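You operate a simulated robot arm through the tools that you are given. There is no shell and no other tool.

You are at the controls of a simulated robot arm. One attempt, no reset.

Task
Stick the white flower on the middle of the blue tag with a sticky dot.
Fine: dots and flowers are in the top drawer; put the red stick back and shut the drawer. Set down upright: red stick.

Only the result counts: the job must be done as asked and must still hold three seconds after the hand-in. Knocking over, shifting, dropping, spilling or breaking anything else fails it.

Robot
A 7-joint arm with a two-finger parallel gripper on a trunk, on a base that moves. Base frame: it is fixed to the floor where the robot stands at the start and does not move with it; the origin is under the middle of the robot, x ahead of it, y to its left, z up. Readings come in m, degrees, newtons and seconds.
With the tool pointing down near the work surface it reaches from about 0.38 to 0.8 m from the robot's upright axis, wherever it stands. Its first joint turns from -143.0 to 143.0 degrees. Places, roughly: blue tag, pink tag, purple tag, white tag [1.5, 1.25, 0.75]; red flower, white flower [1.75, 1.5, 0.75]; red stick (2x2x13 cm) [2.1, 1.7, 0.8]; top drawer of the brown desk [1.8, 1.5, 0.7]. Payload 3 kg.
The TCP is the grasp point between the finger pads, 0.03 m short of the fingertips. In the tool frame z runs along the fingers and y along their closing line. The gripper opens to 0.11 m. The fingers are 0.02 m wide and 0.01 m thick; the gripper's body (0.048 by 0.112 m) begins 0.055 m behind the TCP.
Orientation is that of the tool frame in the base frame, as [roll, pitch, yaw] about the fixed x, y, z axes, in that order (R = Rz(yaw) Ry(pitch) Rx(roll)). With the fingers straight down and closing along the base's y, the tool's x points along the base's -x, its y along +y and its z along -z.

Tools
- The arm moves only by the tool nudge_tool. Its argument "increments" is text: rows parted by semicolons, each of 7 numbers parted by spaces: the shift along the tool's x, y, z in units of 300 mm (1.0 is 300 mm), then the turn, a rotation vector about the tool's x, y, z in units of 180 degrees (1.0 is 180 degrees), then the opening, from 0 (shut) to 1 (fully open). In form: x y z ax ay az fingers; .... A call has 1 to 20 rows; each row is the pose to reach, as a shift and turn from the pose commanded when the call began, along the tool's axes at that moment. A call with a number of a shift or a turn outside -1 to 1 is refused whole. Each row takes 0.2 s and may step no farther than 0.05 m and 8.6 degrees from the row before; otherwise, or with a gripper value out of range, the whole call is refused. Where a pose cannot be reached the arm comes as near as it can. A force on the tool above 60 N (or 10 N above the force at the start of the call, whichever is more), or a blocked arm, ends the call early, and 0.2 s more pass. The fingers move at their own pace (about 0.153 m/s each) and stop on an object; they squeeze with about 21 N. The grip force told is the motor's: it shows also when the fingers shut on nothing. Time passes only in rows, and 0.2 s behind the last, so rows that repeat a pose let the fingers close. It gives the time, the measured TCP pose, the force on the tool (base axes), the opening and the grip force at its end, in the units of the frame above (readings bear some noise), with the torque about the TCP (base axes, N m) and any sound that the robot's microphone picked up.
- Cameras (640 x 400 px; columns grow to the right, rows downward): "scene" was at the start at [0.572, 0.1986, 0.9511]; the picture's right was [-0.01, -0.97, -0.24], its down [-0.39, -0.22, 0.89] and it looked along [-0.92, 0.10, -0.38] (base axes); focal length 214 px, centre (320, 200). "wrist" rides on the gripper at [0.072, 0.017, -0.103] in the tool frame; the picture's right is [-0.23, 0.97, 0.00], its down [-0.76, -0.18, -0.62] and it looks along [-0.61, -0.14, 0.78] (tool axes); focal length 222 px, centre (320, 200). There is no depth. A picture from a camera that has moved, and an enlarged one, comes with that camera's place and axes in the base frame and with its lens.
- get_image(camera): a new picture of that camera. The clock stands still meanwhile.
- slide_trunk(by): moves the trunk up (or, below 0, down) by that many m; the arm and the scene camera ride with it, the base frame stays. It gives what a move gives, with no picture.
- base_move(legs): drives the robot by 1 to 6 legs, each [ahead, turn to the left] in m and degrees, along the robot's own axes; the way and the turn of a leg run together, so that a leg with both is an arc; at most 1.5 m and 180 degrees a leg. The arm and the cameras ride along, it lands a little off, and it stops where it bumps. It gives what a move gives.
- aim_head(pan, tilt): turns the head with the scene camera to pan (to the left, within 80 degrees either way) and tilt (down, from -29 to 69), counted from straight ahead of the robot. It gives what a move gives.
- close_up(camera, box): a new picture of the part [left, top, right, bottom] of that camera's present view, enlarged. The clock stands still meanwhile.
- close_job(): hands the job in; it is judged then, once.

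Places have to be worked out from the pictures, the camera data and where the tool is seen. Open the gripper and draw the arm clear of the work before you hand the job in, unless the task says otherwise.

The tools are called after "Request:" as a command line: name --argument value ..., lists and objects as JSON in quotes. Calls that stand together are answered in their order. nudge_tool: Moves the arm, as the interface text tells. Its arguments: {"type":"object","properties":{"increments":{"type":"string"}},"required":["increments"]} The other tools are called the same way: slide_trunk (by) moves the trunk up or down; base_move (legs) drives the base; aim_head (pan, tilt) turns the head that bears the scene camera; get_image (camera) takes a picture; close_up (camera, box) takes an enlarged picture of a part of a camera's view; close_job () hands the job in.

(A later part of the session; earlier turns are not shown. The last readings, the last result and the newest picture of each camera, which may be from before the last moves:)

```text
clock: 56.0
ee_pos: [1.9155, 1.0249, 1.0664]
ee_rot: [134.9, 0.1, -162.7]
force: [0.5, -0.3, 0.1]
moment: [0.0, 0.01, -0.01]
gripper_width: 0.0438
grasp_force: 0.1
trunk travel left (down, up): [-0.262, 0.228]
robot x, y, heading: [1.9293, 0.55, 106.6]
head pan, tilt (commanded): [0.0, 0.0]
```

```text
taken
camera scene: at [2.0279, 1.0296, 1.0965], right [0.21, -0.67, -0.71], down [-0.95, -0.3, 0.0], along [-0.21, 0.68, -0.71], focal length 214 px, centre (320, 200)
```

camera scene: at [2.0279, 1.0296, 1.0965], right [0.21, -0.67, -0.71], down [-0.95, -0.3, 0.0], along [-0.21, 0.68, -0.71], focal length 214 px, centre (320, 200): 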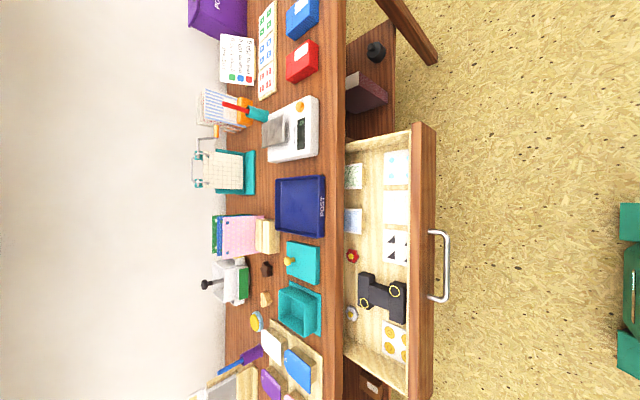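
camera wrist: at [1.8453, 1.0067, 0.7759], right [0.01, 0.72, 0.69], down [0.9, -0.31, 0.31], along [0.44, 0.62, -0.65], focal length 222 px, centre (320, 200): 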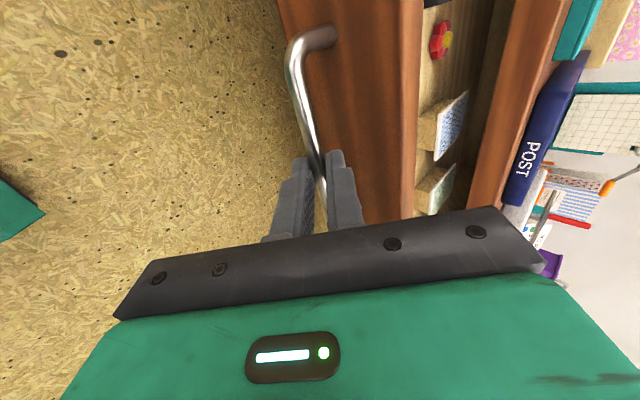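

Now the whole drawer is visible: sheets along the front, a dark two-ring gadget, a red flower and something by (352, 314). I'll enlarge it.

Request:
close_up --camera "scene" --box '[330, 120, 450, 270]'

Request:
close_up --camera "scene" --box '[330, 220, 450, 390]'

Request:
close_up --camera "scene" --box '[190, 70, 330, 170]'

```text
2.67 times, centred on (390, 195) of scene
camera zoom: at [2.0279, 1.0296, 1.0965], right [0.21, -0.67, -0.71], down [-0.95, -0.3, 0.0], along [-0.21, 0.68, -0.71], focal length 572 px, centre (133, 213)
```

zoom: 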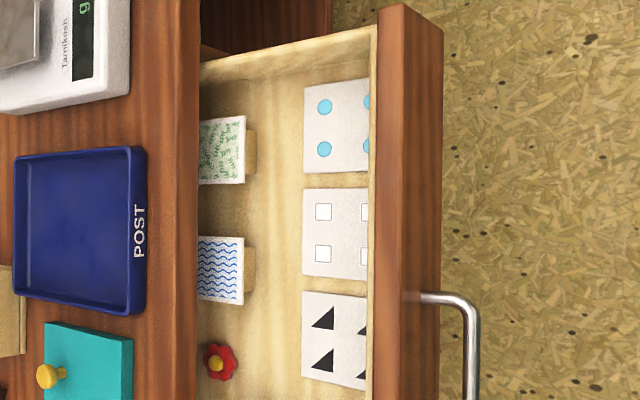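

```text
2.35 times, centred on (390, 305) of scene
camera zoom: at [2.0279, 1.0296, 1.0965], right [0.21, -0.67, -0.71], down [-0.95, -0.3, 0.0], along [-0.21, 0.68, -0.71], focal length 505 px, centre (155, -47)
```

zoom: 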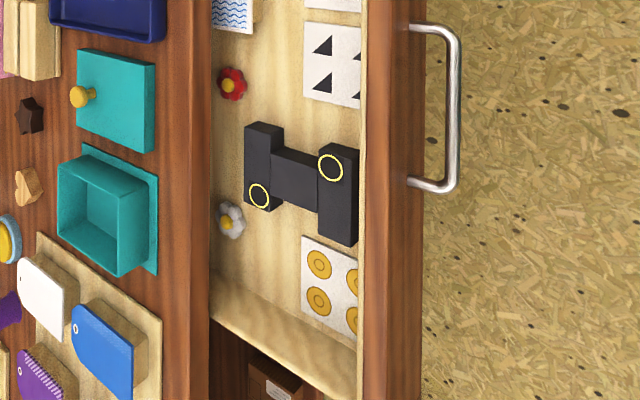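

```text
4.00 times, centred on (260, 120) of scene
camera zoom: at [2.0279, 1.0296, 1.0965], right [0.21, -0.67, -0.71], down [-0.95, -0.3, 0.0], along [-0.21, 0.68, -0.71], focal length 858 px, centre (560, 520)
```

zoom: 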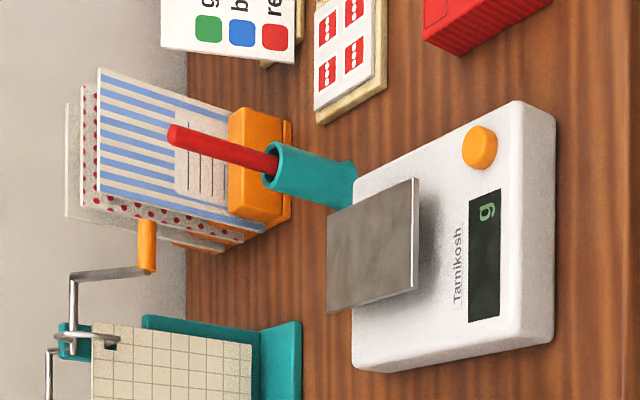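

The cyan round dots at the drawer's right end are the sticky dots. The white flower lies at about (1.66, 1.26), just under the desk edge, so the drawer must come out another 10 cm or so. I'll turn the tool straight down with its closing line across the drawer front, so I can grip the front panel's top edge.

Request:
nudge_tool --increments "0 0 0 0.0417 0 0 0.4; 0 0 0 0.0833 0 0 0.5; 0 0 0 0.125 0 0 0.6; 0 0 0 0.1667 0 0 0.7; 0 0 0 0.2083 0 0 0.7; 0 0 0 0.25 0 0 0.7; 0 0 0 0.25 0 0 0.7"

Request:
get_image --camera "scene"

Request:
get_image --camera "wrist"

```text
clock: 57.6
ee_pos: [1.9149, 1.0247, 1.0672]
ee_rot: [180.0, 0.1, -162.6]
force: [0.1, -0.1, -0.9]
moment: [0.02, -0.04, 0.0]
gripper_width: 0.077
grasp_force: 0.1
trunk travel left (down, up): [-0.262, 0.228]
robot x, y, heading: [1.931, 0.5481, 106.6]
head pan, tilt (commanded): [0.0, 0.0]
```

```text
taken
camera scene: at [2.0194, 1.0564, 1.1076], right [0.3, -0.95, 0.0], down [-0.95, -0.3, 0.0], along [0.0, 0.0, -1.0], focal length 214 px, centre (320, 200)
```

scene: 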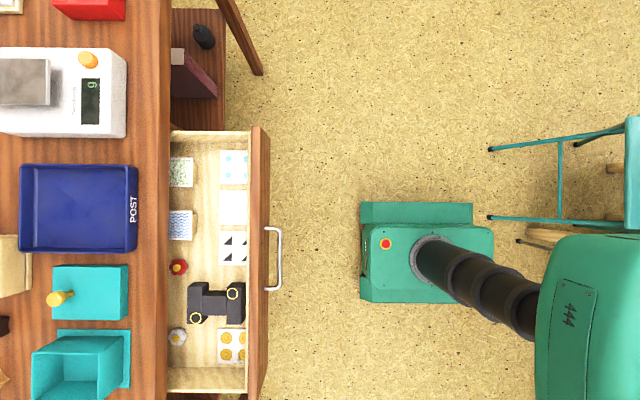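

```text
taken
camera wrist: at [1.8414, 1.0192, 1.1692], right [-0.07, 1.0, 0.0], down [0.78, 0.06, 0.62], along [0.62, 0.04, -0.78], focal length 222 px, centre (320, 200)
```

wrist: 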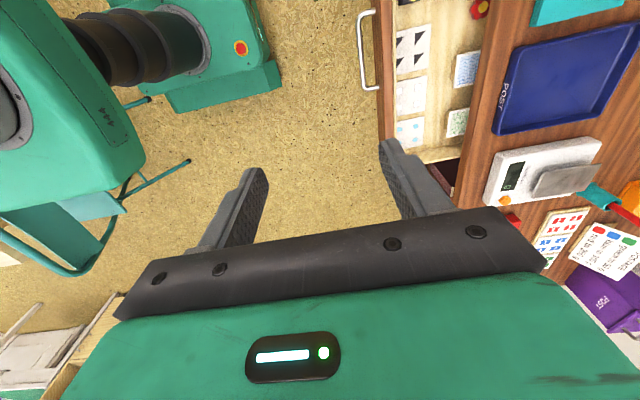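

From straight above I can measure well. The front panel's top edge runs at n ≈ 0.158 and is about 2 cm thick; the desk edge is at n ≈ 0.03 and the white flower at (s 0.63, n -0.02). I'll move over the panel at s ≈ 0.61, left of the black gadget, and go down to just above it.

Request:
nudge_tool --increments "0.131 0.081 0 0 0 0 0.5; 0.262 0.161 0 0 0 0 0.5; 0.393 0.242 0 0 0 0 0.5; 0.524 0.322 0 0 0 0 0.5; 0.655 0.403 0 0 0 0 0.5; 0.655 0.403 0.16 0 0 0 0.5; 0.655 0.403 0.32 0 0 0 0.5; 0.655 0.403 0.48 0 0 0 0.5; 0.655 0.403 0.64 0 0 0 0.5; 0.655 0.403 0.8 0 0 0 0.5; 0.655 0.403 0.95 0 0 0 0.5; 0.655 0.403 0.95 0 0 0 0.5"

Request:
get_image --camera "scene"

Request:
get_image --camera "wrist"

```text
clock: 60.2
ee_pos: [1.6924, 1.082, 0.7821]
ee_rot: [-180.0, 0.2, -162.7]
force: [-0.2, -0.4, -0.2]
moment: [0.01, -0.06, -0.02]
gripper_width: 0.055
grasp_force: 0.1
trunk travel left (down, up): [-0.262, 0.228]
robot x, y, heading: [1.9282, 0.5474, 106.7]
head pan, tilt (commanded): [0.0, 0.0]
```

```text
taken
camera scene: at [1.7964, 1.1147, 0.8238], right [0.3, -0.95, 0.0], down [-0.95, -0.3, 0.0], along [0.0, 0.0, -1.0], focal length 214 px, centre (320, 200)
```

scene: 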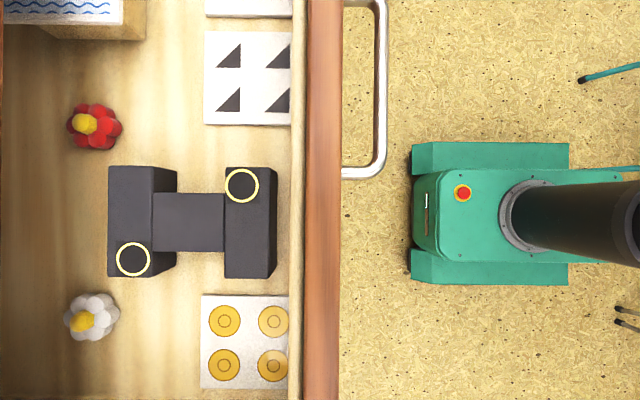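

```text
taken
camera wrist: at [1.6184, 1.0775, 0.8854], right [-0.07, 1.0, 0.0], down [0.78, 0.06, 0.62], along [0.62, 0.05, -0.78], focal length 222 px, centre (320, 200)
```

wrist: 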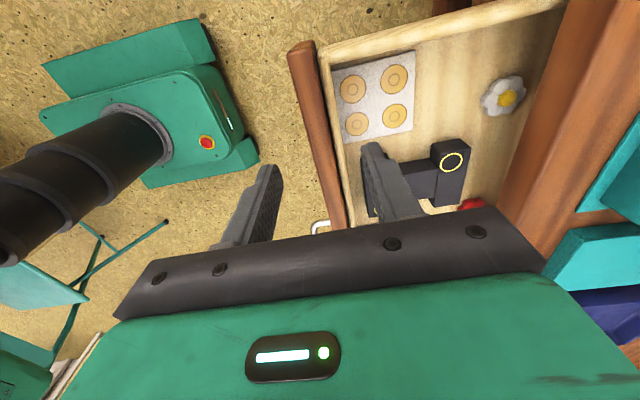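

The fingers straddle the front panel (n ≈ 0.141–0.168) well clear of the gadget. I'll go down 7.5 cm and close on the panel.

Request:
nudge_tool --increments "0 0.01 0.12 0 0 0 0.5; 0 0.01 0.247 0 0 0 0.5; 0 0.01 0.247 0 0 0 0.5; 0 0.01 0.247 0 0 0 0; 0 0.01 0.247 0 0 0 0; 0 0.01 0.247 0 0 0 0"

Request:
get_image --camera "wrist"

```text
clock: 61.6
ee_pos: [1.6925, 1.0858, 0.7067]
ee_rot: [179.9, 0.1, -162.8]
force: [-3.5, 1.0, -0.8]
moment: [0.28, 0.27, -1.04]
gripper_width: 0.0268
grasp_force: 45.1
trunk travel left (down, up): [-0.262, 0.228]
robot x, y, heading: [1.9311, 0.5495, 107.0]
head pan, tilt (commanded): [0.0, 0.0]
```

```text
taken
camera wrist: at [1.6177, 1.0801, 0.8111], right [-0.07, 1.0, 0.0], down [0.78, 0.06, 0.62], along [0.62, 0.05, -0.78], focal length 222 px, centre (320, 200)
```

wrist: 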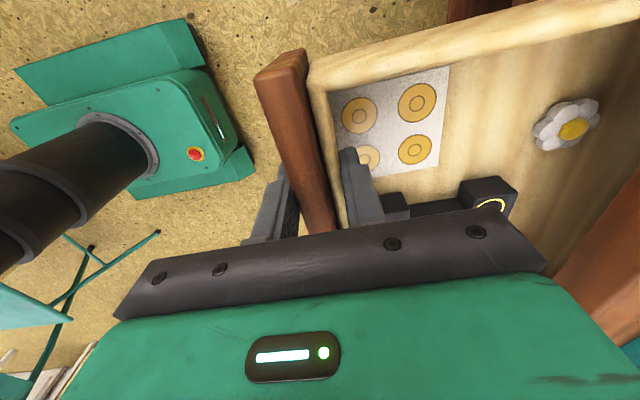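

The panel is gripped (26.8 mm). I'll pull it out another 12 cm, slowly and evenly.

Request:
nudge_tool --increments "0 -0.03 0 0 0 0 0; 0 -0.07 0 0 0 0 0; 0 -0.11 0 0 0 0 0; 0 -0.15 0 0 0 0 0; 0 -0.19 0 0 0 0 0; 0 -0.23 0 0 0 0 0; 0 -0.27 0 0 0 0 0; 0 -0.31 0 0 0 0 0; 0 -0.35 0 0 0 0 0; 0 -0.38 0 0 0 0 0; 0 -0.4 0 0 0 0 0; 0 -0.4 0 0 0 0 0"

Request:
get_image --camera "scene"

```text
clock: 63.8
ee_pos: [1.7211, 0.9885, 0.7076]
ee_rot: [179.0, 0.1, -162.8]
force: [-13.7, 15.3, -14.8]
moment: [-0.87, -0.04, -0.87]
gripper_width: 0.0274
grasp_force: 44.6
trunk travel left (down, up): [-0.262, 0.228]
robot x, y, heading: [1.9261, 0.5482, 106.7]
head pan, tilt (commanded): [0.0, 0.0]
stopped in row 10: the force on the tool passed its limit at 69 N (the readings are from after the stop); the commanded pose is now the measured one
```

```text
taken
camera scene: at [1.8252, 1.0191, 0.7487], right [0.3, -0.96, -0.02], down [-0.96, -0.3, 0.0], along [0.0, 0.02, -1.0], focal length 214 px, centre (320, 200)
```

scene: 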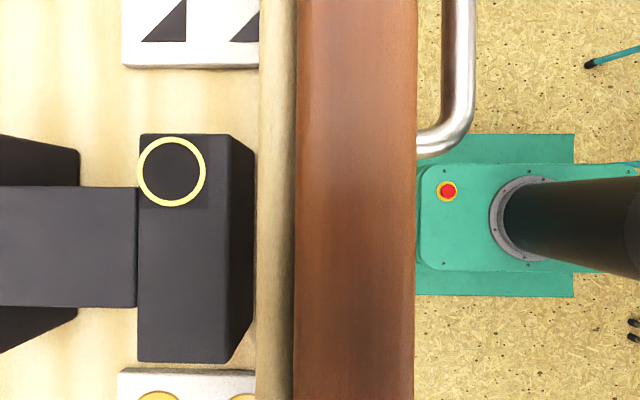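

The drawer reached its stop after 10 cm more, so the flower should now be about 5 cm clear of the desk edge. I'll release the panel and rise to look.

Request:
nudge_tool --increments "0 0 0 0 0 0 0.5; 0 0 0 0 0 0 0.5; 0 0 -0.13 0.005 0 0 0.5; 0 0 -0.28 0.005 0 0 0.5; 0 0 -0.44 0.005 0 0 0.5; 0 0 -0.6 0.005 0 0 0.5; 0 0 -0.76 0.005 0 0 0.5; 0 0 -0.92 0.005 0 0 0.5; 0 0 -0.92 0.005 0 0 0.5"

Request:
get_image --camera "scene"

Request:
get_image --camera "wrist"

```text
clock: 65.8
ee_pos: [1.7243, 0.9757, 0.987]
ee_rot: [179.8, 0.1, -162.7]
force: [-0.4, 0.9, 0.1]
moment: [-0.02, -0.04, 0.03]
gripper_width: 0.0548
grasp_force: 0.0
trunk travel left (down, up): [-0.262, 0.228]
robot x, y, heading: [1.9289, 0.5463, 106.2]
head pan, tilt (commanded): [0.0, 0.0]
```

```text
taken
camera scene: at [1.8278, 1.007, 1.028], right [0.3, -0.95, 0.0], down [-0.95, -0.3, 0.0], along [0.0, 0.0, -1.0], focal length 214 px, centre (320, 200)
```

scene: 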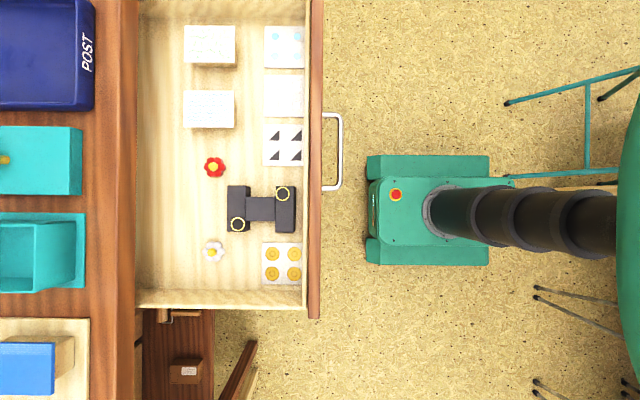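

```text
taken
camera wrist: at [1.6499, 0.9695, 1.0896], right [-0.07, 1.0, 0.0], down [0.78, 0.05, 0.62], along [0.62, 0.05, -0.78], focal length 222 px, centre (320, 200)
```

wrist: 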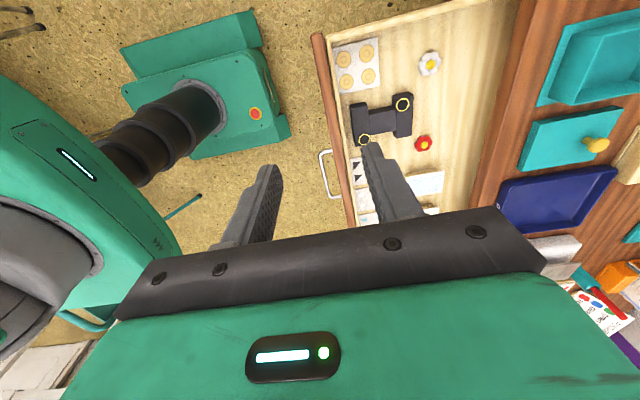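

The drawer is fully open, with the flowers, the dot sheet and the gadget all in view. Next I fetch the red stick from about (2.10, 1.667): I'll raise the trunk for clearance and drive to roughly (2.43, 1.03) facing the desk.

Request:
slide_trunk --by 0.19

Request:
base_move --legs '[[0, -62.7]]'

```text
clock: 67.9
ee_pos: [1.7231, 0.9757, 1.1769]
ee_rot: [179.7, 0.1, -162.6]
force: [-0.4, -0.1, -0.5]
moment: [-0.02, 0.01, 0.04]
gripper_width: 0.0547
grasp_force: 0.2
trunk travel left (down, up): [-0.452, 0.038]
robot x, y, heading: [1.9313, 0.5458, 106.3]
head pan, tilt (commanded): [0.0, 0.0]
```

```text
clock: 71.1
ee_pos: [2.2123, 0.9313, 1.1763]
ee_rot: [179.7, 0.1, 135.2]
force: [-0.8, -0.7, 0.1]
moment: [0.0, 0.0, 0.02]
gripper_width: 0.055
grasp_force: 0.1
trunk travel left (down, up): [-0.452, 0.038]
robot x, y, heading: [1.9014, 0.578, 44.9]
head pan, tilt (commanded): [0.0, 0.0]
```

The turn landed a few centimetres off, which is fine. I'll drive on with a slight arc and then turn back to face the desk.

Request:
base_move --legs '[[0.66, -6]]'

Request:
get_image --camera "scene"

```text
clock: 74.7
ee_pos: [2.7377, 1.3296, 1.1772]
ee_rot: [179.9, 0.1, 128.9]
force: [-0.3, -0.1, -0.9]
moment: [0.0, 0.03, 0.04]
gripper_width: 0.0548
grasp_force: 0.1
trunk travel left (down, up): [-0.452, 0.038]
robot x, y, heading: [2.3911, 1.0106, 38.6]
head pan, tilt (commanded): [0.0, 0.0]
```

```text
taken
camera scene: at [2.805, 1.2434, 1.218], right [-0.78, -0.63, 0.0], down [-0.63, 0.78, 0.0], along [0.0, 0.0, -1.0], focal length 214 px, centre (320, 200)
```

scene: 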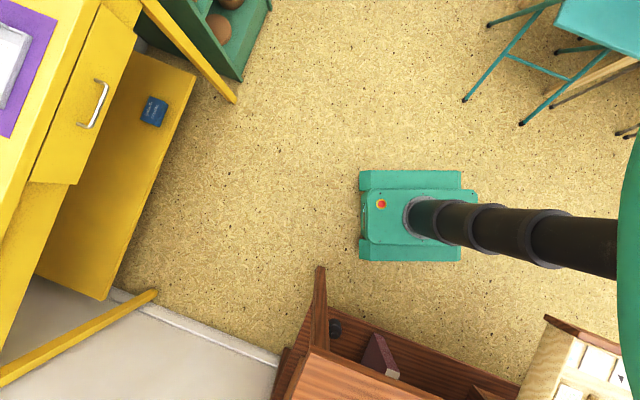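

The robot is at s ≈ 1.26, n ≈ 0.43, clear of the desk. I'll turn left to face the desk and the stick.

Request:
base_move --legs '[[0, 68.7]]'

Request:
get_image --camera "scene"

Request:
get_image --camera "wrist"

```text
clock: 78.1
ee_pos: [2.2336, 1.4546, 1.1772]
ee_rot: [179.8, 0.1, -164.2]
force: [-0.5, -0.2, 0.4]
moment: [-0.01, -0.03, -0.02]
gripper_width: 0.0549
grasp_force: 0.0
trunk travel left (down, up): [-0.452, 0.038]
robot x, y, heading: [2.4321, 1.0199, 104.9]
head pan, tilt (commanded): [0.0, 0.0]
```

```text
taken
camera scene: at [2.3372, 1.4835, 1.2187], right [0.27, -0.96, 0.0], down [-0.96, -0.27, 0.0], along [0.0, 0.0, -1.0], focal length 214 px, centre (320, 200)
```

scene: 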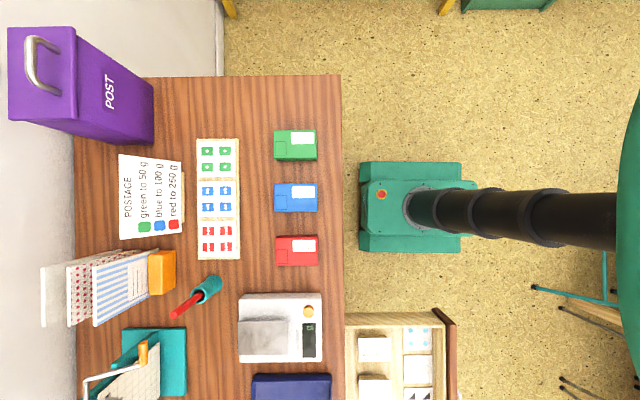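

```text
taken
camera wrist: at [2.1584, 1.4506, 1.2804], right [-0.05, 1.0, 0.0], down [0.78, 0.03, 0.62], along [0.62, 0.03, -0.78], focal length 222 px, centre (320, 200)
```

wrist: 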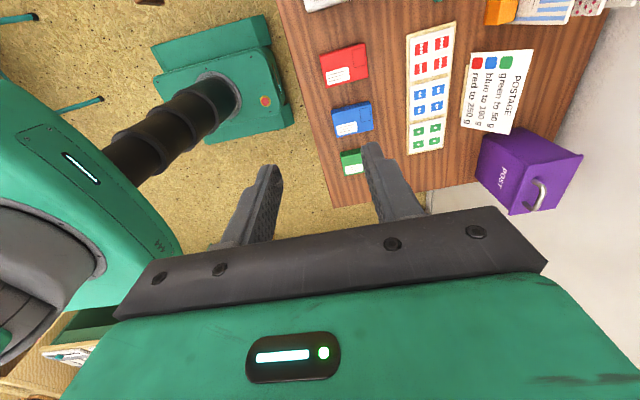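

The overhead view shows the stick leaning out of view by perspective only, with its cup near (208, 288). I'll enlarge it for an accurate fix.

Request:
close_up --camera "scene" --box '[140, 240, 260, 340]'

```text
4.00 times, centred on (200, 290) of scene
camera zoom: at [2.3372, 1.4835, 1.2187], right [0.27, -0.96, 0.0], down [-0.96, -0.27, 0.0], along [0.0, 0.0, -1.0], focal length 858 px, centre (800, -160)
```

zoom: 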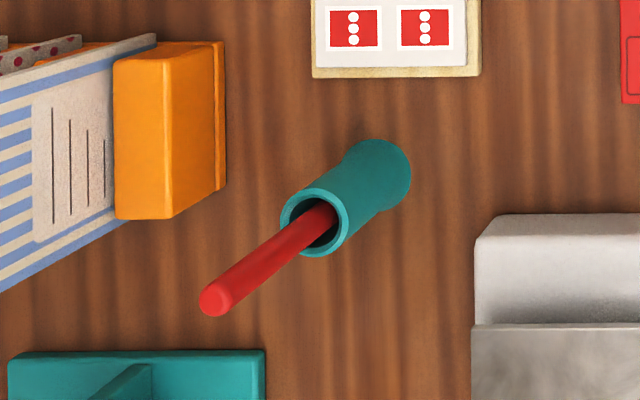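

The stick stands upright at (2.097, 1.658) with its top at z ≈ 0.875 and the cup rim at 0.806. I'll move above it and down until the tips are just over its top, then check.

Request:
nudge_tool --increments "0.042 0.129 0 0 0 0 0.5; 0.084 0.259 0 0 0 0 0.5; 0.127 0.388 0 0 0 0 0.5; 0.169 0.517 0 0 0 0 0.5; 0.211 0.647 0 0 0 0 0.5; 0.253 0.776 0 0 0 0 0.5; 0.253 0.776 0.14 0 0 0 0.5; 0.253 0.776 0.28 0 0 0 0.5; 0.253 0.776 0.42 0 0 0 0.5; 0.253 0.776 0.56 0 0 0 0.5; 0.253 0.776 0.7 0 0 0 0.5; 0.253 0.776 0.81 0 0 0 0.5; 0.253 0.776 0.81 0 0 0 0.5"

Request:
aim_head --pan 0 --tilt 40

Request:
get_image --camera "scene"

Request:
get_image --camera "wrist"

```text
clock: 80.9
ee_pos: [2.0946, 1.6601, 0.9341]
ee_rot: [179.8, 0.1, -164.2]
force: [0.2, 0.0, -0.1]
moment: [0.03, 0.01, -0.01]
gripper_width: 0.055
grasp_force: 0.0
trunk travel left (down, up): [-0.452, 0.038]
robot x, y, heading: [2.4294, 1.0222, 105.4]
head pan, tilt (commanded): [0.0, 0.0]
```

```text
clock: 82.0
ee_pos: [2.094, 1.66, 0.9325]
ee_rot: [179.8, 0.1, -164.2]
force: [-0.6, 0.0, 0.8]
moment: [0.0, 0.02, 0.0]
gripper_width: 0.0551
grasp_force: 0.2
trunk travel left (down, up): [-0.452, 0.038]
robot x, y, heading: [2.4341, 1.024, 105.2]
head pan, tilt (commanded): [0.0, 40.0]
```

```text
taken
camera scene: at [2.1378, 1.6718, 0.9801], right [0.27, -0.96, 0.0], down [-0.74, -0.21, 0.64], along [-0.62, -0.17, -0.77], focal length 214 px, centre (320, 200)
```

scene: 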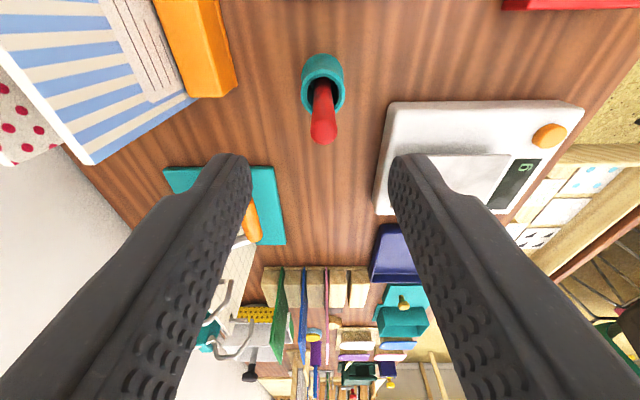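

```text
taken
camera wrist: at [2.0201, 1.6563, 1.0368], right [-0.05, 1.0, 0.0], down [0.78, 0.03, 0.62], along [0.62, 0.03, -0.78], focal length 222 px, centre (320, 200)
```

wrist: 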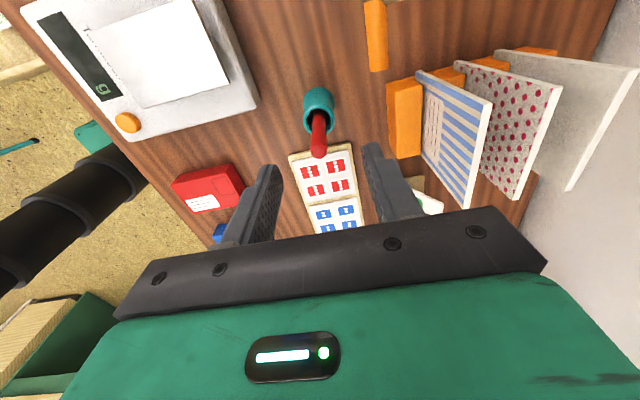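

Both views agree that the stick is centred at (2.097, 1.659), midway between the fingers. I'll go down 8 cm so the pads hold its top part, and close.

Request:
nudge_tool --increments "-0.008 0 0.1 0 0 0 0.5; -0.008 0 0.2 0 0 0 0.5; -0.008 0 0.268 0 0 0 0.5; -0.008 0 0.268 0 0 0 0.5; -0.008 0 0.268 0 0 0 0; -0.008 0 0.268 0 0 0 0; -0.008 0 0.268 0 0 0 0; -0.008 0 0.268 0 0 0 0"

Request:
get_image --camera "scene"

Request:
get_image --camera "wrist"

```text
clock: 83.8
ee_pos: [2.0974, 1.6593, 0.8544]
ee_rot: [179.9, 0.1, -164.2]
force: [-0.1, 0.4, -0.1]
moment: [0.02, -0.01, 0.01]
gripper_width: 0.0121
grasp_force: 21.0
trunk travel left (down, up): [-0.452, 0.038]
robot x, y, heading: [2.4293, 1.0194, 105.2]
head pan, tilt (commanded): [0.0, 40.0]
```

```text
taken
camera scene: at [2.1411, 1.6715, 0.9008], right [0.27, -0.96, 0.0], down [-0.74, -0.21, 0.64], along [-0.62, -0.17, -0.77], focal length 214 px, centre (320, 200)
```

scene: 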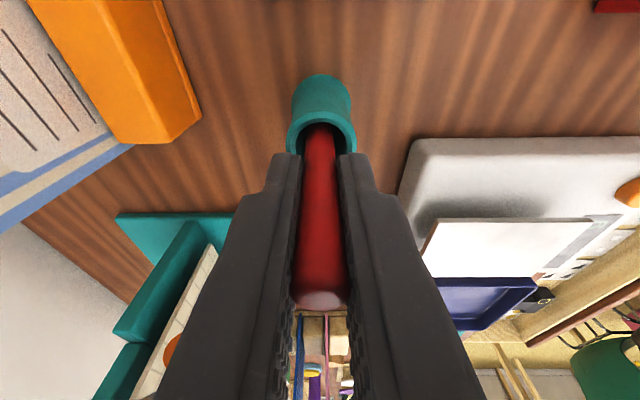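

```text
taken
camera wrist: at [2.0236, 1.6559, 0.9575], right [-0.05, 1.0, 0.0], down [0.78, 0.03, 0.62], along [0.62, 0.03, -0.78], focal length 222 px, centre (320, 200)
```

wrist: 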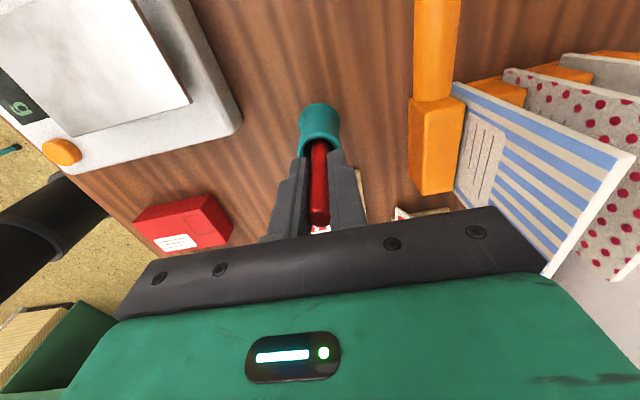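

The stick is gripped (12 mm, 21 N). I'll lift it slowly, straight up out of the cup.

Request:
nudge_tool --increments "0 0 -0.04 0 0 0 0; 0 0 -0.1 0 0 0 0; 0 0 -0.17 0 0 0 0; 0 0 -0.25 0 0 0 0; 0 0 -0.33 0 0 0 0; 0 0 -0.42 0 0 0 0; 0 0 -0.5 0 0 0 0; 0 0 -0.5 0 0 0 0"

Request:
get_image --camera "scene"

Request:
get_image --camera "wrist"

```text
clock: 85.5
ee_pos: [2.0995, 1.6586, 1.0038]
ee_rot: [179.8, 0.1, -164.2]
force: [0.1, -1.1, -0.9]
moment: [0.0, 0.04, -0.01]
gripper_width: 0.0122
grasp_force: 20.7
trunk travel left (down, up): [-0.452, 0.038]
robot x, y, heading: [2.433, 1.024, 104.9]
head pan, tilt (commanded): [0.0, 40.0]
```

```text
taken
camera scene: at [2.1422, 1.6702, 1.0507], right [0.27, -0.96, 0.0], down [-0.74, -0.21, 0.64], along [-0.62, -0.17, -0.77], focal length 214 px, centre (320, 200)
```

scene: 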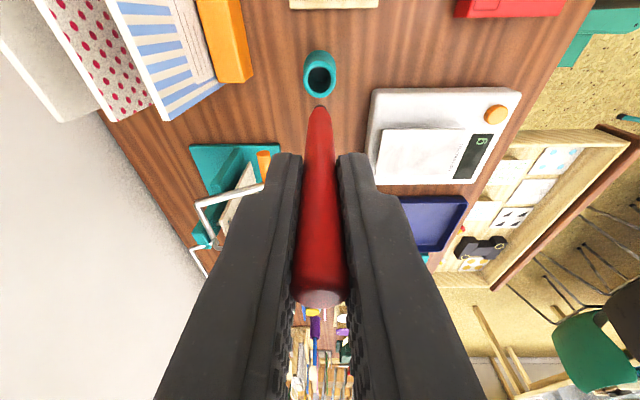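

```text
taken
camera wrist: at [2.0246, 1.6548, 1.1074], right [-0.05, 1.0, 0.0], down [0.78, 0.03, 0.62], along [0.62, 0.03, -0.78], focal length 222 px, centre (320, 200)
```

wrist: 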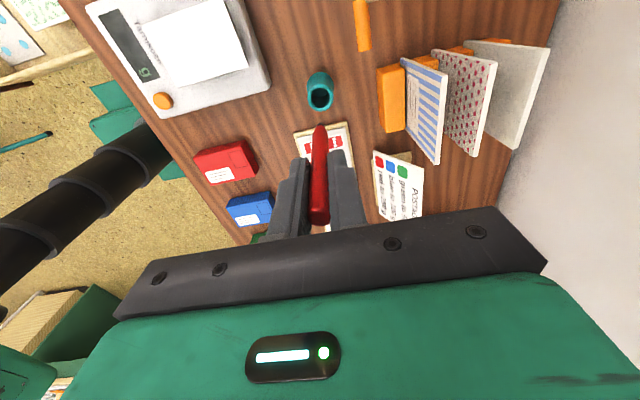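

The stick is out, the cup stayed put, and the tip is about 10 cm below the TCP. I'll raise it and draw it back towards the robot before driving to the drawer.

Request:
nudge_tool --increments "0 0 -0.13 0 0 0 0; 0 0 -0.26 0 0 0 0; 0 0 -0.39 0 0 0 0; 0 0 -0.5 0 0 0 0; 0 -0.14 -0.5 0 0 0 0; 0 -0.28 -0.5 0 0 0 0; 0 -0.42 -0.5 0 0 0 0; 0 -0.56 -0.5 0 0 0 0; 0 -0.7 -0.5 0 0 0 0; 0 -0.84 -0.5 0 0 0 0; 0 -0.84 -0.5 0 0 0 0"

Request:
base_move --legs '[[0, -76.5]]'

```text
clock: 88.0
ee_pos: [2.1686, 1.4183, 1.1561]
ee_rot: [179.7, 0.1, -164.2]
force: [-0.4, -0.2, -0.2]
moment: [0.02, -0.01, 0.01]
gripper_width: 0.0123
grasp_force: 20.8
trunk travel left (down, up): [-0.452, 0.038]
robot x, y, heading: [2.4313, 1.0214, 105.2]
head pan, tilt (commanded): [0.0, 40.0]
```

```text
clock: 91.7
ee_pos: [2.7608, 1.3725, 1.1581]
ee_rot: [179.9, 0.1, 119.5]
force: [0.0, -0.5, -0.4]
moment: [-0.02, -0.03, -0.01]
gripper_width: 0.0122
grasp_force: 20.9
trunk travel left (down, up): [-0.452, 0.038]
robot x, y, heading: [2.413, 1.071, 29.0]
head pan, tilt (commanded): [0.0, 40.0]
```

Heading is 29° at (2.413, 1.071). I'll back along a slight arc to about (1.89, 0.73).

Request:
base_move --legs '[[-0.62, 8]]'

Request:
get_image --camera "wrist"

```text
clock: 95.1
ee_pos: [2.21, 1.0941, 1.1587]
ee_rot: [179.8, 0.1, 127.7]
force: [-0.1, -0.5, -0.8]
moment: [0.0, 0.04, -0.01]
gripper_width: 0.0127
grasp_force: 21.0
trunk travel left (down, up): [-0.452, 0.038]
robot x, y, heading: [1.9114, 0.74, 37.3]
head pan, tilt (commanded): [0.0, 40.0]
```

```text
taken
camera wrist: at [2.1793, 1.1622, 1.2603], right [0.91, 0.42, 0.0], down [0.32, -0.71, 0.62], along [0.26, -0.57, -0.78], focal length 222 px, centre (320, 200)
```

wrist: 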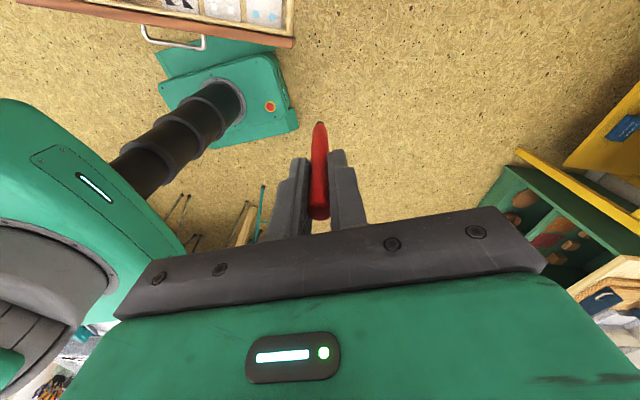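

The robot is now at s ≈ 0.72, n ≈ 0.55, beside the open drawer. I'll turn left to face the desk, with the stick's tip still at z ≈ 1.05, above everything.

Request:
base_move --legs '[[0, 70]]'

Request:
aim_head --pan 0 --tilt 0

Request:
get_image --camera "scene"

```text
clock: 98.6
ee_pos: [1.6795, 1.1426, 1.1563]
ee_rot: [179.7, 0.2, -162.2]
force: [0.1, 0.4, -0.7]
moment: [-0.04, 0.06, -0.02]
gripper_width: 0.0121
grasp_force: 21.1
trunk travel left (down, up): [-0.452, 0.038]
robot x, y, heading: [1.9516, 0.756, 107.1]
head pan, tilt (commanded): [0.0, 40.0]
```

```text
clock: 99.7
ee_pos: [1.6807, 1.1425, 1.1596]
ee_rot: [179.8, 0.0, -162.2]
force: [-0.2, 0.1, 0.8]
moment: [0.01, 0.0, -0.02]
gripper_width: 0.0124
grasp_force: 20.8
trunk travel left (down, up): [-0.452, 0.038]
robot x, y, heading: [1.9546, 0.7553, 106.8]
head pan, tilt (commanded): [0.0, 0.0]
```

```text
taken
camera scene: at [1.7847, 1.1744, 1.1997], right [0.31, -0.95, 0.0], down [-0.95, -0.31, 0.0], along [0.0, 0.0, -1.0], focal length 214 px, centre (320, 200)
```

scene: 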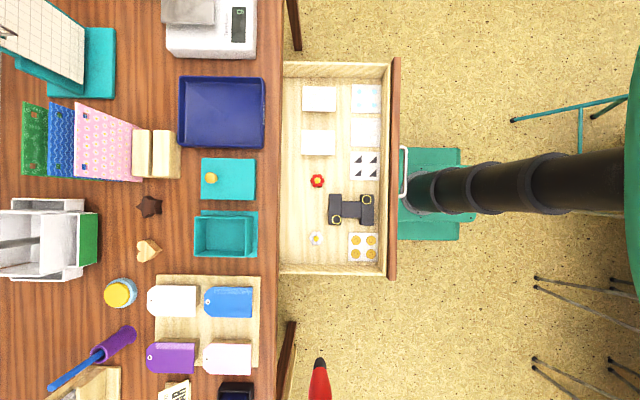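

All work areas are in view: the tag tray, the drawer, and the dot sheet in the drawer's upper right. I'll enlarge the dot sheet, the blue tag and the white flower.

Request:
close_up --camera "scene" --box '[340, 70, 410, 120]'

Request:
close_up --camera "scene" --box '[140, 270, 270, 380]'

Request:
close_up --camera "scene" --box '[290, 160, 400, 280]'

```text
8.00 times, centred on (375, 95) of scene
camera zoom: at [1.7847, 1.1744, 1.1997], right [0.31, -0.95, 0.0], down [-0.95, -0.31, 0.0], along [0.0, 0.0, -1.0], focal length 1716 px, centre (-120, 1040)
```

zoom: 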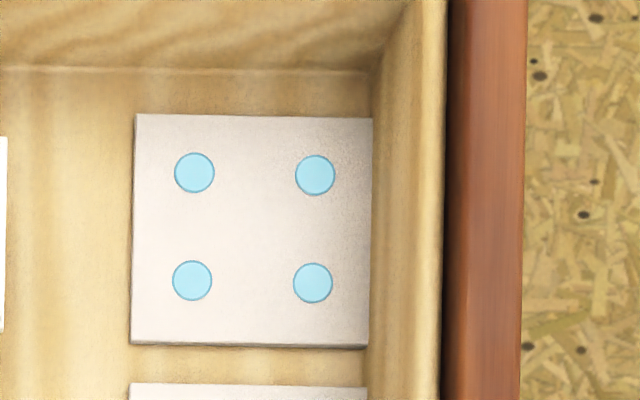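

```text
3.64 times, centred on (205, 325) of scene
camera zoom: at [1.7847, 1.1744, 1.1997], right [0.31, -0.95, 0.0], down [-0.95, -0.31, 0.0], along [0.0, 0.0, -1.0], focal length 780 px, centre (738, -254)
```

zoom: 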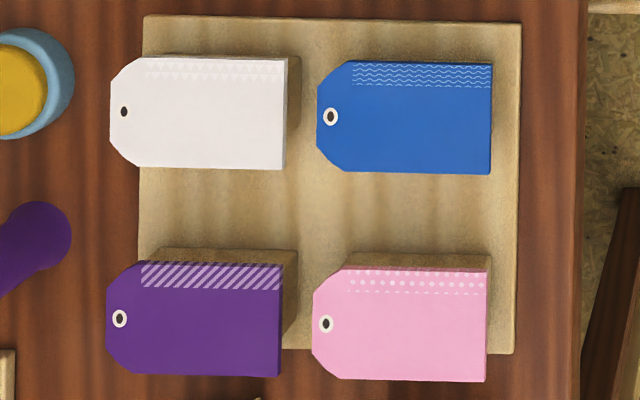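

```text
3.33 times, centred on (345, 220) of scene
camera zoom: at [1.7847, 1.1744, 1.1997], right [0.31, -0.95, 0.0], down [-0.95, -0.31, 0.0], along [0.0, 0.0, -1.0], focal length 715 px, centre (237, 133)
```

zoom: 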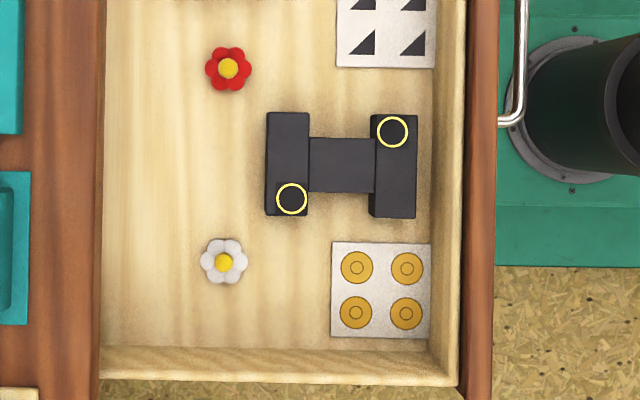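

The four cyan dots are clear; I choose the lower-left one at about (2.047, 1.154). The blue tag's middle is near (1.541, 1.285, 0.78), and the stick's tip is about 0.104 m below the TCP. I'll carry the stick over the dot sheet.

Request:
nudge_tool --increments "-0.14 -0.04 0 0 0 0 0; -0.28 -0.08 0 0 0 0 0; -0.42 -0.12 0 0 0 0 0; -0.56 -0.16 0 0 0 0 0; -0.7 -0.2 0 0 0 0 0; -0.84 -0.24 0 0 0 0 0; -0.98 -0.28 0 0 0 0 0; -0.98 -0.28 0 0 0 0 0"

Request:
aim_head --pan 0 --tilt 35

Request:
get_image --camera "scene"

Request:
get_image --camera "wrist"

```text
clock: 101.5
ee_pos: [1.9874, 1.1537, 1.1566]
ee_rot: [179.8, 0.1, -162.2]
force: [0.0, 0.7, -0.1]
moment: [0.02, -0.01, -0.01]
gripper_width: 0.0124
grasp_force: 21.1
trunk travel left (down, up): [-0.452, 0.038]
robot x, y, heading: [1.9536, 0.755, 106.7]
head pan, tilt (commanded): [0.0, 0.0]
```

```text
clock: 102.5
ee_pos: [1.9871, 1.1525, 1.1561]
ee_rot: [179.7, 0.1, -162.2]
force: [0.5, -0.6, 0.6]
moment: [-0.01, -0.02, 0.0]
gripper_width: 0.0124
grasp_force: 20.7
trunk travel left (down, up): [-0.452, 0.038]
robot x, y, heading: [1.9571, 0.7508, 107.0]
head pan, tilt (commanded): [0.0, 35.0]
```

```text
taken
camera scene: at [2.0369, 1.1687, 1.2001], right [0.31, -0.95, 0.0], down [-0.78, -0.25, 0.57], along [-0.55, -0.17, -0.82], focal length 214 px, centre (320, 200)
```

scene: 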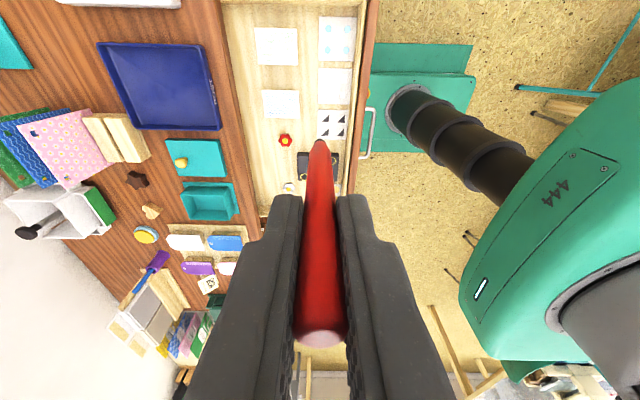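

```text
taken
camera wrist: at [1.9128, 1.1466, 1.2599], right [-0.08, 1.0, 0.0], down [0.78, 0.06, 0.62], along [0.62, 0.05, -0.78], focal length 222 px, centre (320, 200)
```

wrist: 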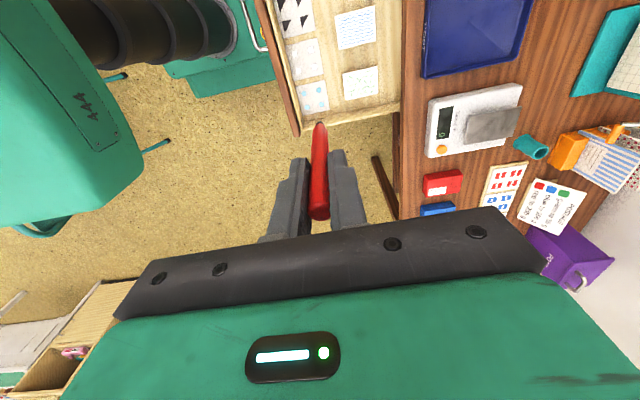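

The stick sits straight in the grip. I'll finish moving over the dot and lower the tip to just above the drawer's rim, then check the alignment.

Request:
nudge_tool --increments "-0.1 -0.03 0 0 0 0 0; -0.19 -0.059 0 0 0 0 0; -0.19 -0.059 0.15 0 0 0 0; -0.19 -0.059 0.3 0 0 0 0; -0.19 -0.059 0.45 0 0 0 0; -0.19 -0.059 0.6 0 0 0 0; -0.19 -0.059 0.75 0 0 0 0; -0.19 -0.059 0.87 0 0 0 0; -0.19 -0.059 0.98 0 0 0 0; -0.19 -0.059 0.98 0 0 0 0"

Request:
get_image --camera "scene"

Request:
get_image --camera "wrist"

```text
clock: 104.7
ee_pos: [2.046, 1.1558, 0.8639]
ee_rot: [179.7, 0.0, -162.2]
force: [-0.2, -0.6, -0.1]
moment: [-0.02, -0.01, 0.01]
gripper_width: 0.0127
grasp_force: 21.2
trunk travel left (down, up): [-0.452, 0.038]
robot x, y, heading: [1.9545, 0.7523, 107.0]
head pan, tilt (commanded): [0.0, 35.0]
```

```text
taken
camera scene: at [2.0957, 1.1707, 0.9068], right [0.31, -0.95, 0.0], down [-0.78, -0.25, 0.57], along [-0.55, -0.17, -0.82], focal length 214 px, centre (320, 200)
```

scene: 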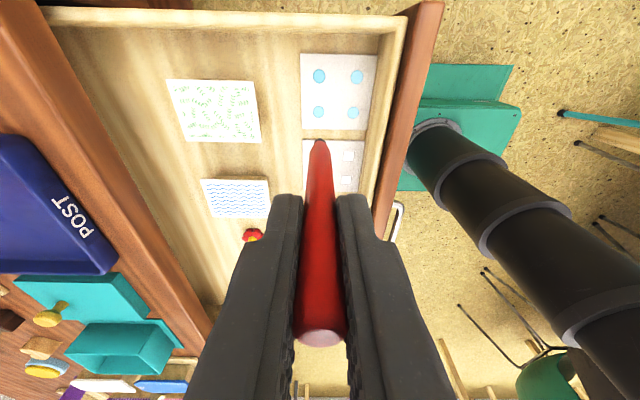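

```text
taken
camera wrist: at [1.9716, 1.1487, 0.9666], right [-0.08, 1.0, 0.0], down [0.78, 0.06, 0.62], along [0.62, 0.05, -0.78], focal length 222 px, centre (320, 200)
```

wrist: 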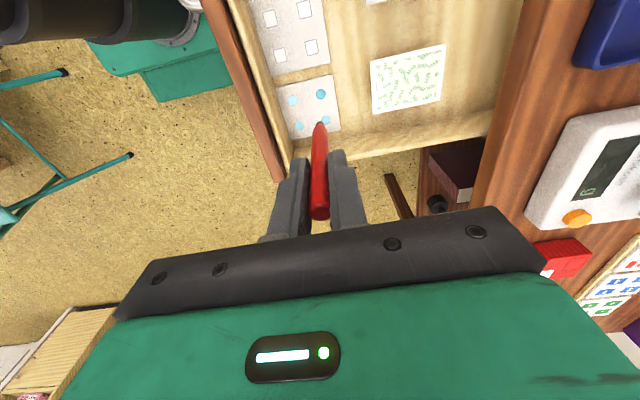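

Both cameras put the dot at (2.0435, 1.1545), 2–3 mm from the tip's axis, so I'll trim that. I'll lower to about 1 cm above the sheet, then continue in small steps.

Request:
nudge_tool --increments "0.008 0 0.1 0 0 0 0; 0.008 -0.003 0.2 0 0 0 0; 0.008 -0.003 0.28 0 0 0 0; 0.008 -0.003 0.325 0 0 0 0; 0.008 -0.003 0.325 0 0 0 0"

Request:
get_image --camera "scene"

Request:
get_image --camera "wrist"

```text
clock: 105.9
ee_pos: [2.0436, 1.1523, 0.7673]
ee_rot: [179.8, 0.1, -162.1]
force: [-0.4, -0.3, -0.5]
moment: [-0.03, -0.02, -0.02]
gripper_width: 0.0123
grasp_force: 20.6
trunk travel left (down, up): [-0.452, 0.038]
robot x, y, heading: [1.9538, 0.7519, 107.0]
head pan, tilt (commanded): [0.0, 35.0]
```

```text
taken
camera scene: at [2.0939, 1.1695, 0.8104], right [0.31, -0.95, 0.0], down [-0.78, -0.25, 0.57], along [-0.55, -0.17, -0.82], focal length 214 px, centre (320, 200)
```

scene: 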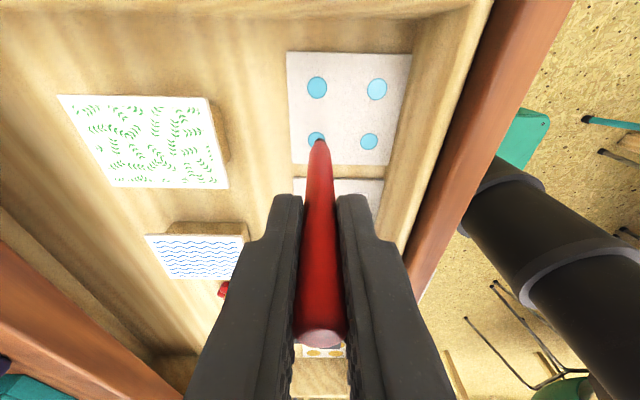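

```text
taken
camera wrist: at [1.9698, 1.1474, 0.8701], right [-0.08, 1.0, 0.0], down [0.78, 0.06, 0.62], along [0.62, 0.05, -0.78], focal length 222 px, centre (320, 200)
```

wrist: 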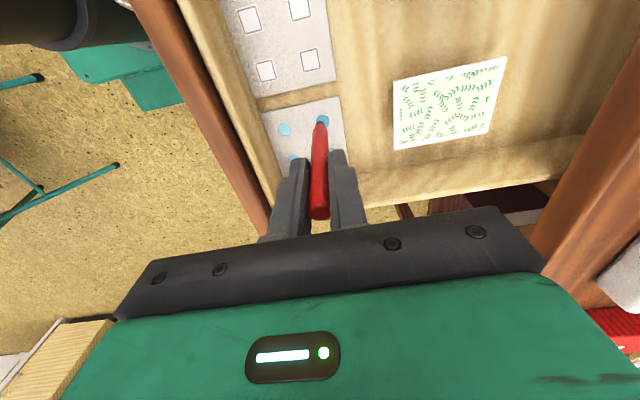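

The tip is right over the dot. I'll enlarge both views to trim the alignment before touching.

Request:
close_up --camera "scene" --box '[280, 110, 360, 170]'

Request:
close_up --camera "wrist" --box '[280, 90, 360, 150]'

```text
6.67 times, centred on (320, 140) of scene
camera zoom: at [2.0939, 1.1695, 0.8104], right [0.31, -0.95, 0.0], down [-0.78, -0.25, 0.57], along [-0.55, -0.17, -0.82], focal length 1430 px, centre (320, 600)
```

zoom: 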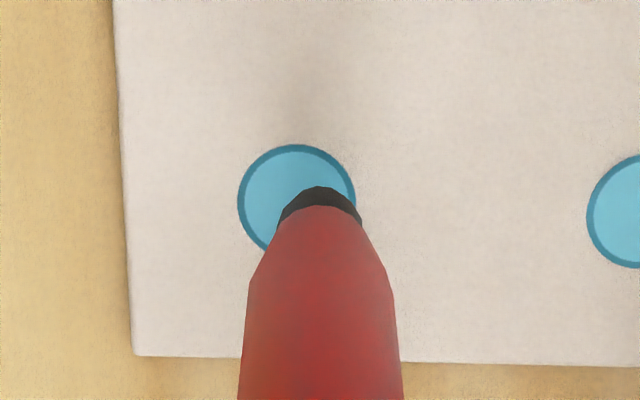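

```text
6.67 times, centred on (320, 120) of wrist
camera zoom: at [1.9698, 1.1474, 0.8701], right [-0.08, 1.0, 0.0], down [0.78, 0.06, 0.62], along [0.62, 0.05, -0.78], focal length 1481 px, centre (320, 733)
```

zoom: 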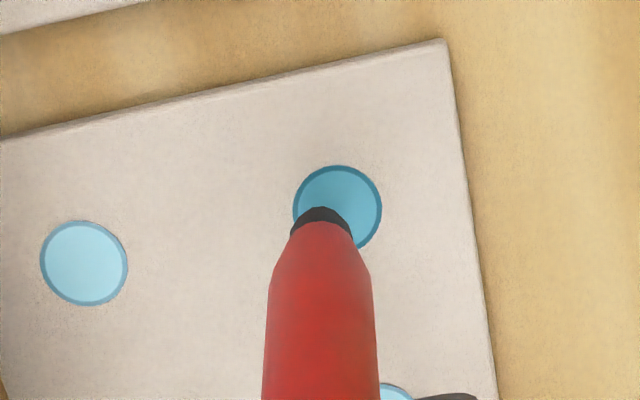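

The stick has a black tacky tip, about 3 mm above the dot and 2.5 mm off centre. I'll trim sideways and press down gently in millimetre steps.

Request:
nudge_tool --increments "0.002 0.008 0 0 0 0 0; 0.002 0.008 0.005 0 0 0 0; 0.002 0.008 0.009 0 0 0 0; 0.002 0.008 0.012 0 0 0 0; 0.002 0.008 0.012 0 0 0 0"

Request:
close_up --camera "scene" --box '[280, 110, 360, 170]'

Request:
close_up --camera "wrist" --box '[280, 90, 360, 150]'

```text
clock: 107.1
ee_pos: [2.0426, 1.1547, 0.7625]
ee_rot: [179.7, -0.1, -162.2]
force: [0.1, 0.0, 0.0]
moment: [0.03, 0.01, 0.03]
gripper_width: 0.0124
grasp_force: 21.1
trunk travel left (down, up): [-0.452, 0.038]
robot x, y, heading: [1.9515, 0.7528, 107.1]
head pan, tilt (commanded): [0.0, 35.0]
```

```text
6.67 times, centred on (320, 140) of scene
camera zoom: at [2.0924, 1.1696, 0.8059], right [0.31, -0.95, 0.0], down [-0.78, -0.25, 0.57], along [-0.55, -0.17, -0.82], focal length 1430 px, centre (320, 600)
```

zoom: 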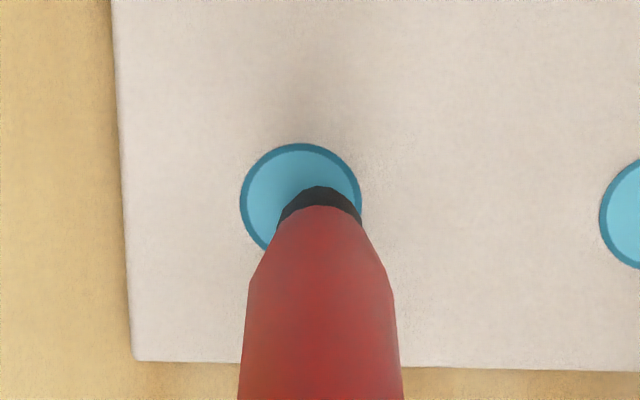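

```text
6.67 times, centred on (320, 120) of wrist
camera zoom: at [1.9683, 1.1476, 0.8657], right [-0.08, 1.0, 0.0], down [0.78, 0.06, 0.62], along [0.62, 0.05, -0.78], focal length 1481 px, centre (320, 733)
```

zoom: 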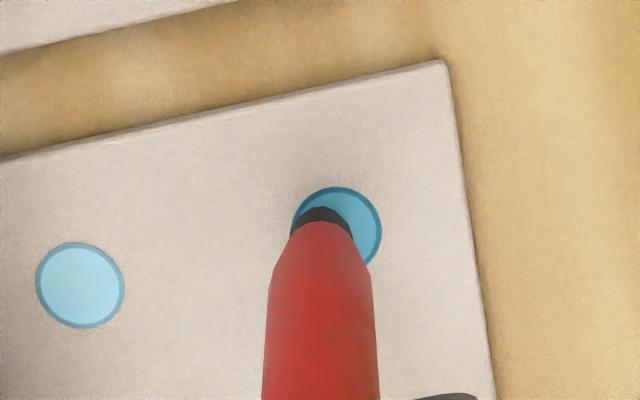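

There's no contact yet, and the sideways trim mostly didn't take. I'll shift another 2.4 mm towards the desk and lower slightly.

Request:
nudge_tool --increments "0 0.009 0 0 0 0 0; 0 0.009 0 0 0 0 0; 0 0.009 0.004 0 0 0 0; 0 0.009 0.004 0 0 0 0"

Request:
close_up --camera "scene" --box '[280, 110, 360, 170]'

Request:
close_up --camera "wrist" --box '[280, 90, 360, 150]'

```text
clock: 108.1
ee_pos: [2.0424, 1.1557, 0.7596]
ee_rot: [179.7, 0.1, -162.2]
force: [0.4, -0.2, 0.1]
moment: [0.02, 0.02, 0.0]
gripper_width: 0.0124
grasp_force: 21.3
trunk travel left (down, up): [-0.452, 0.038]
robot x, y, heading: [1.9524, 0.7517, 106.7]
head pan, tilt (commanded): [0.0, 35.0]
```

```text
6.67 times, centred on (320, 140) of scene
camera zoom: at [2.0924, 1.1722, 0.8047], right [0.31, -0.95, 0.0], down [-0.78, -0.25, 0.57], along [-0.55, -0.17, -0.82], focal length 1430 px, centre (320, 600)
```

zoom: 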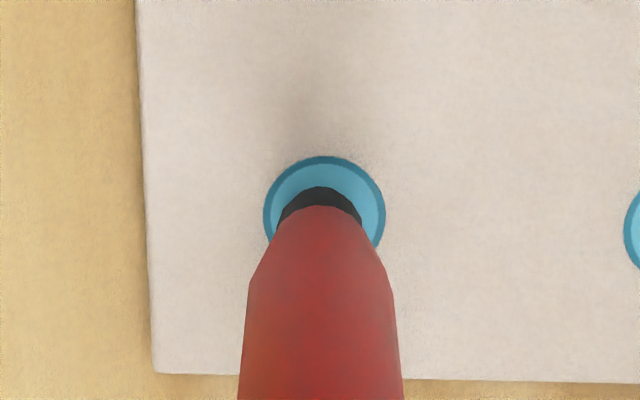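

```text
6.67 times, centred on (320, 120) of wrist
camera zoom: at [1.9684, 1.1502, 0.8645], right [-0.08, 1.0, 0.0], down [0.78, 0.06, 0.62], along [0.62, 0.05, -0.78], focal length 1481 px, centre (320, 733)
```

zoom: 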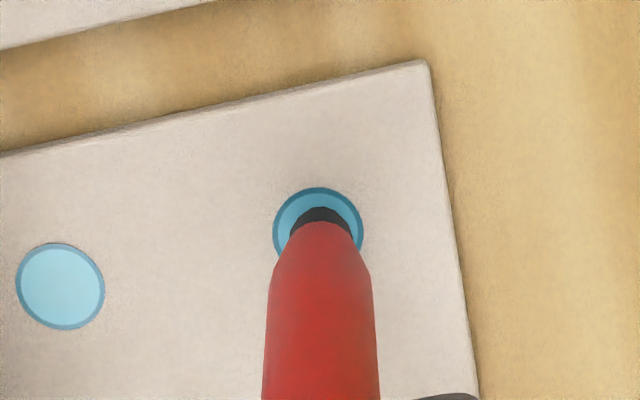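

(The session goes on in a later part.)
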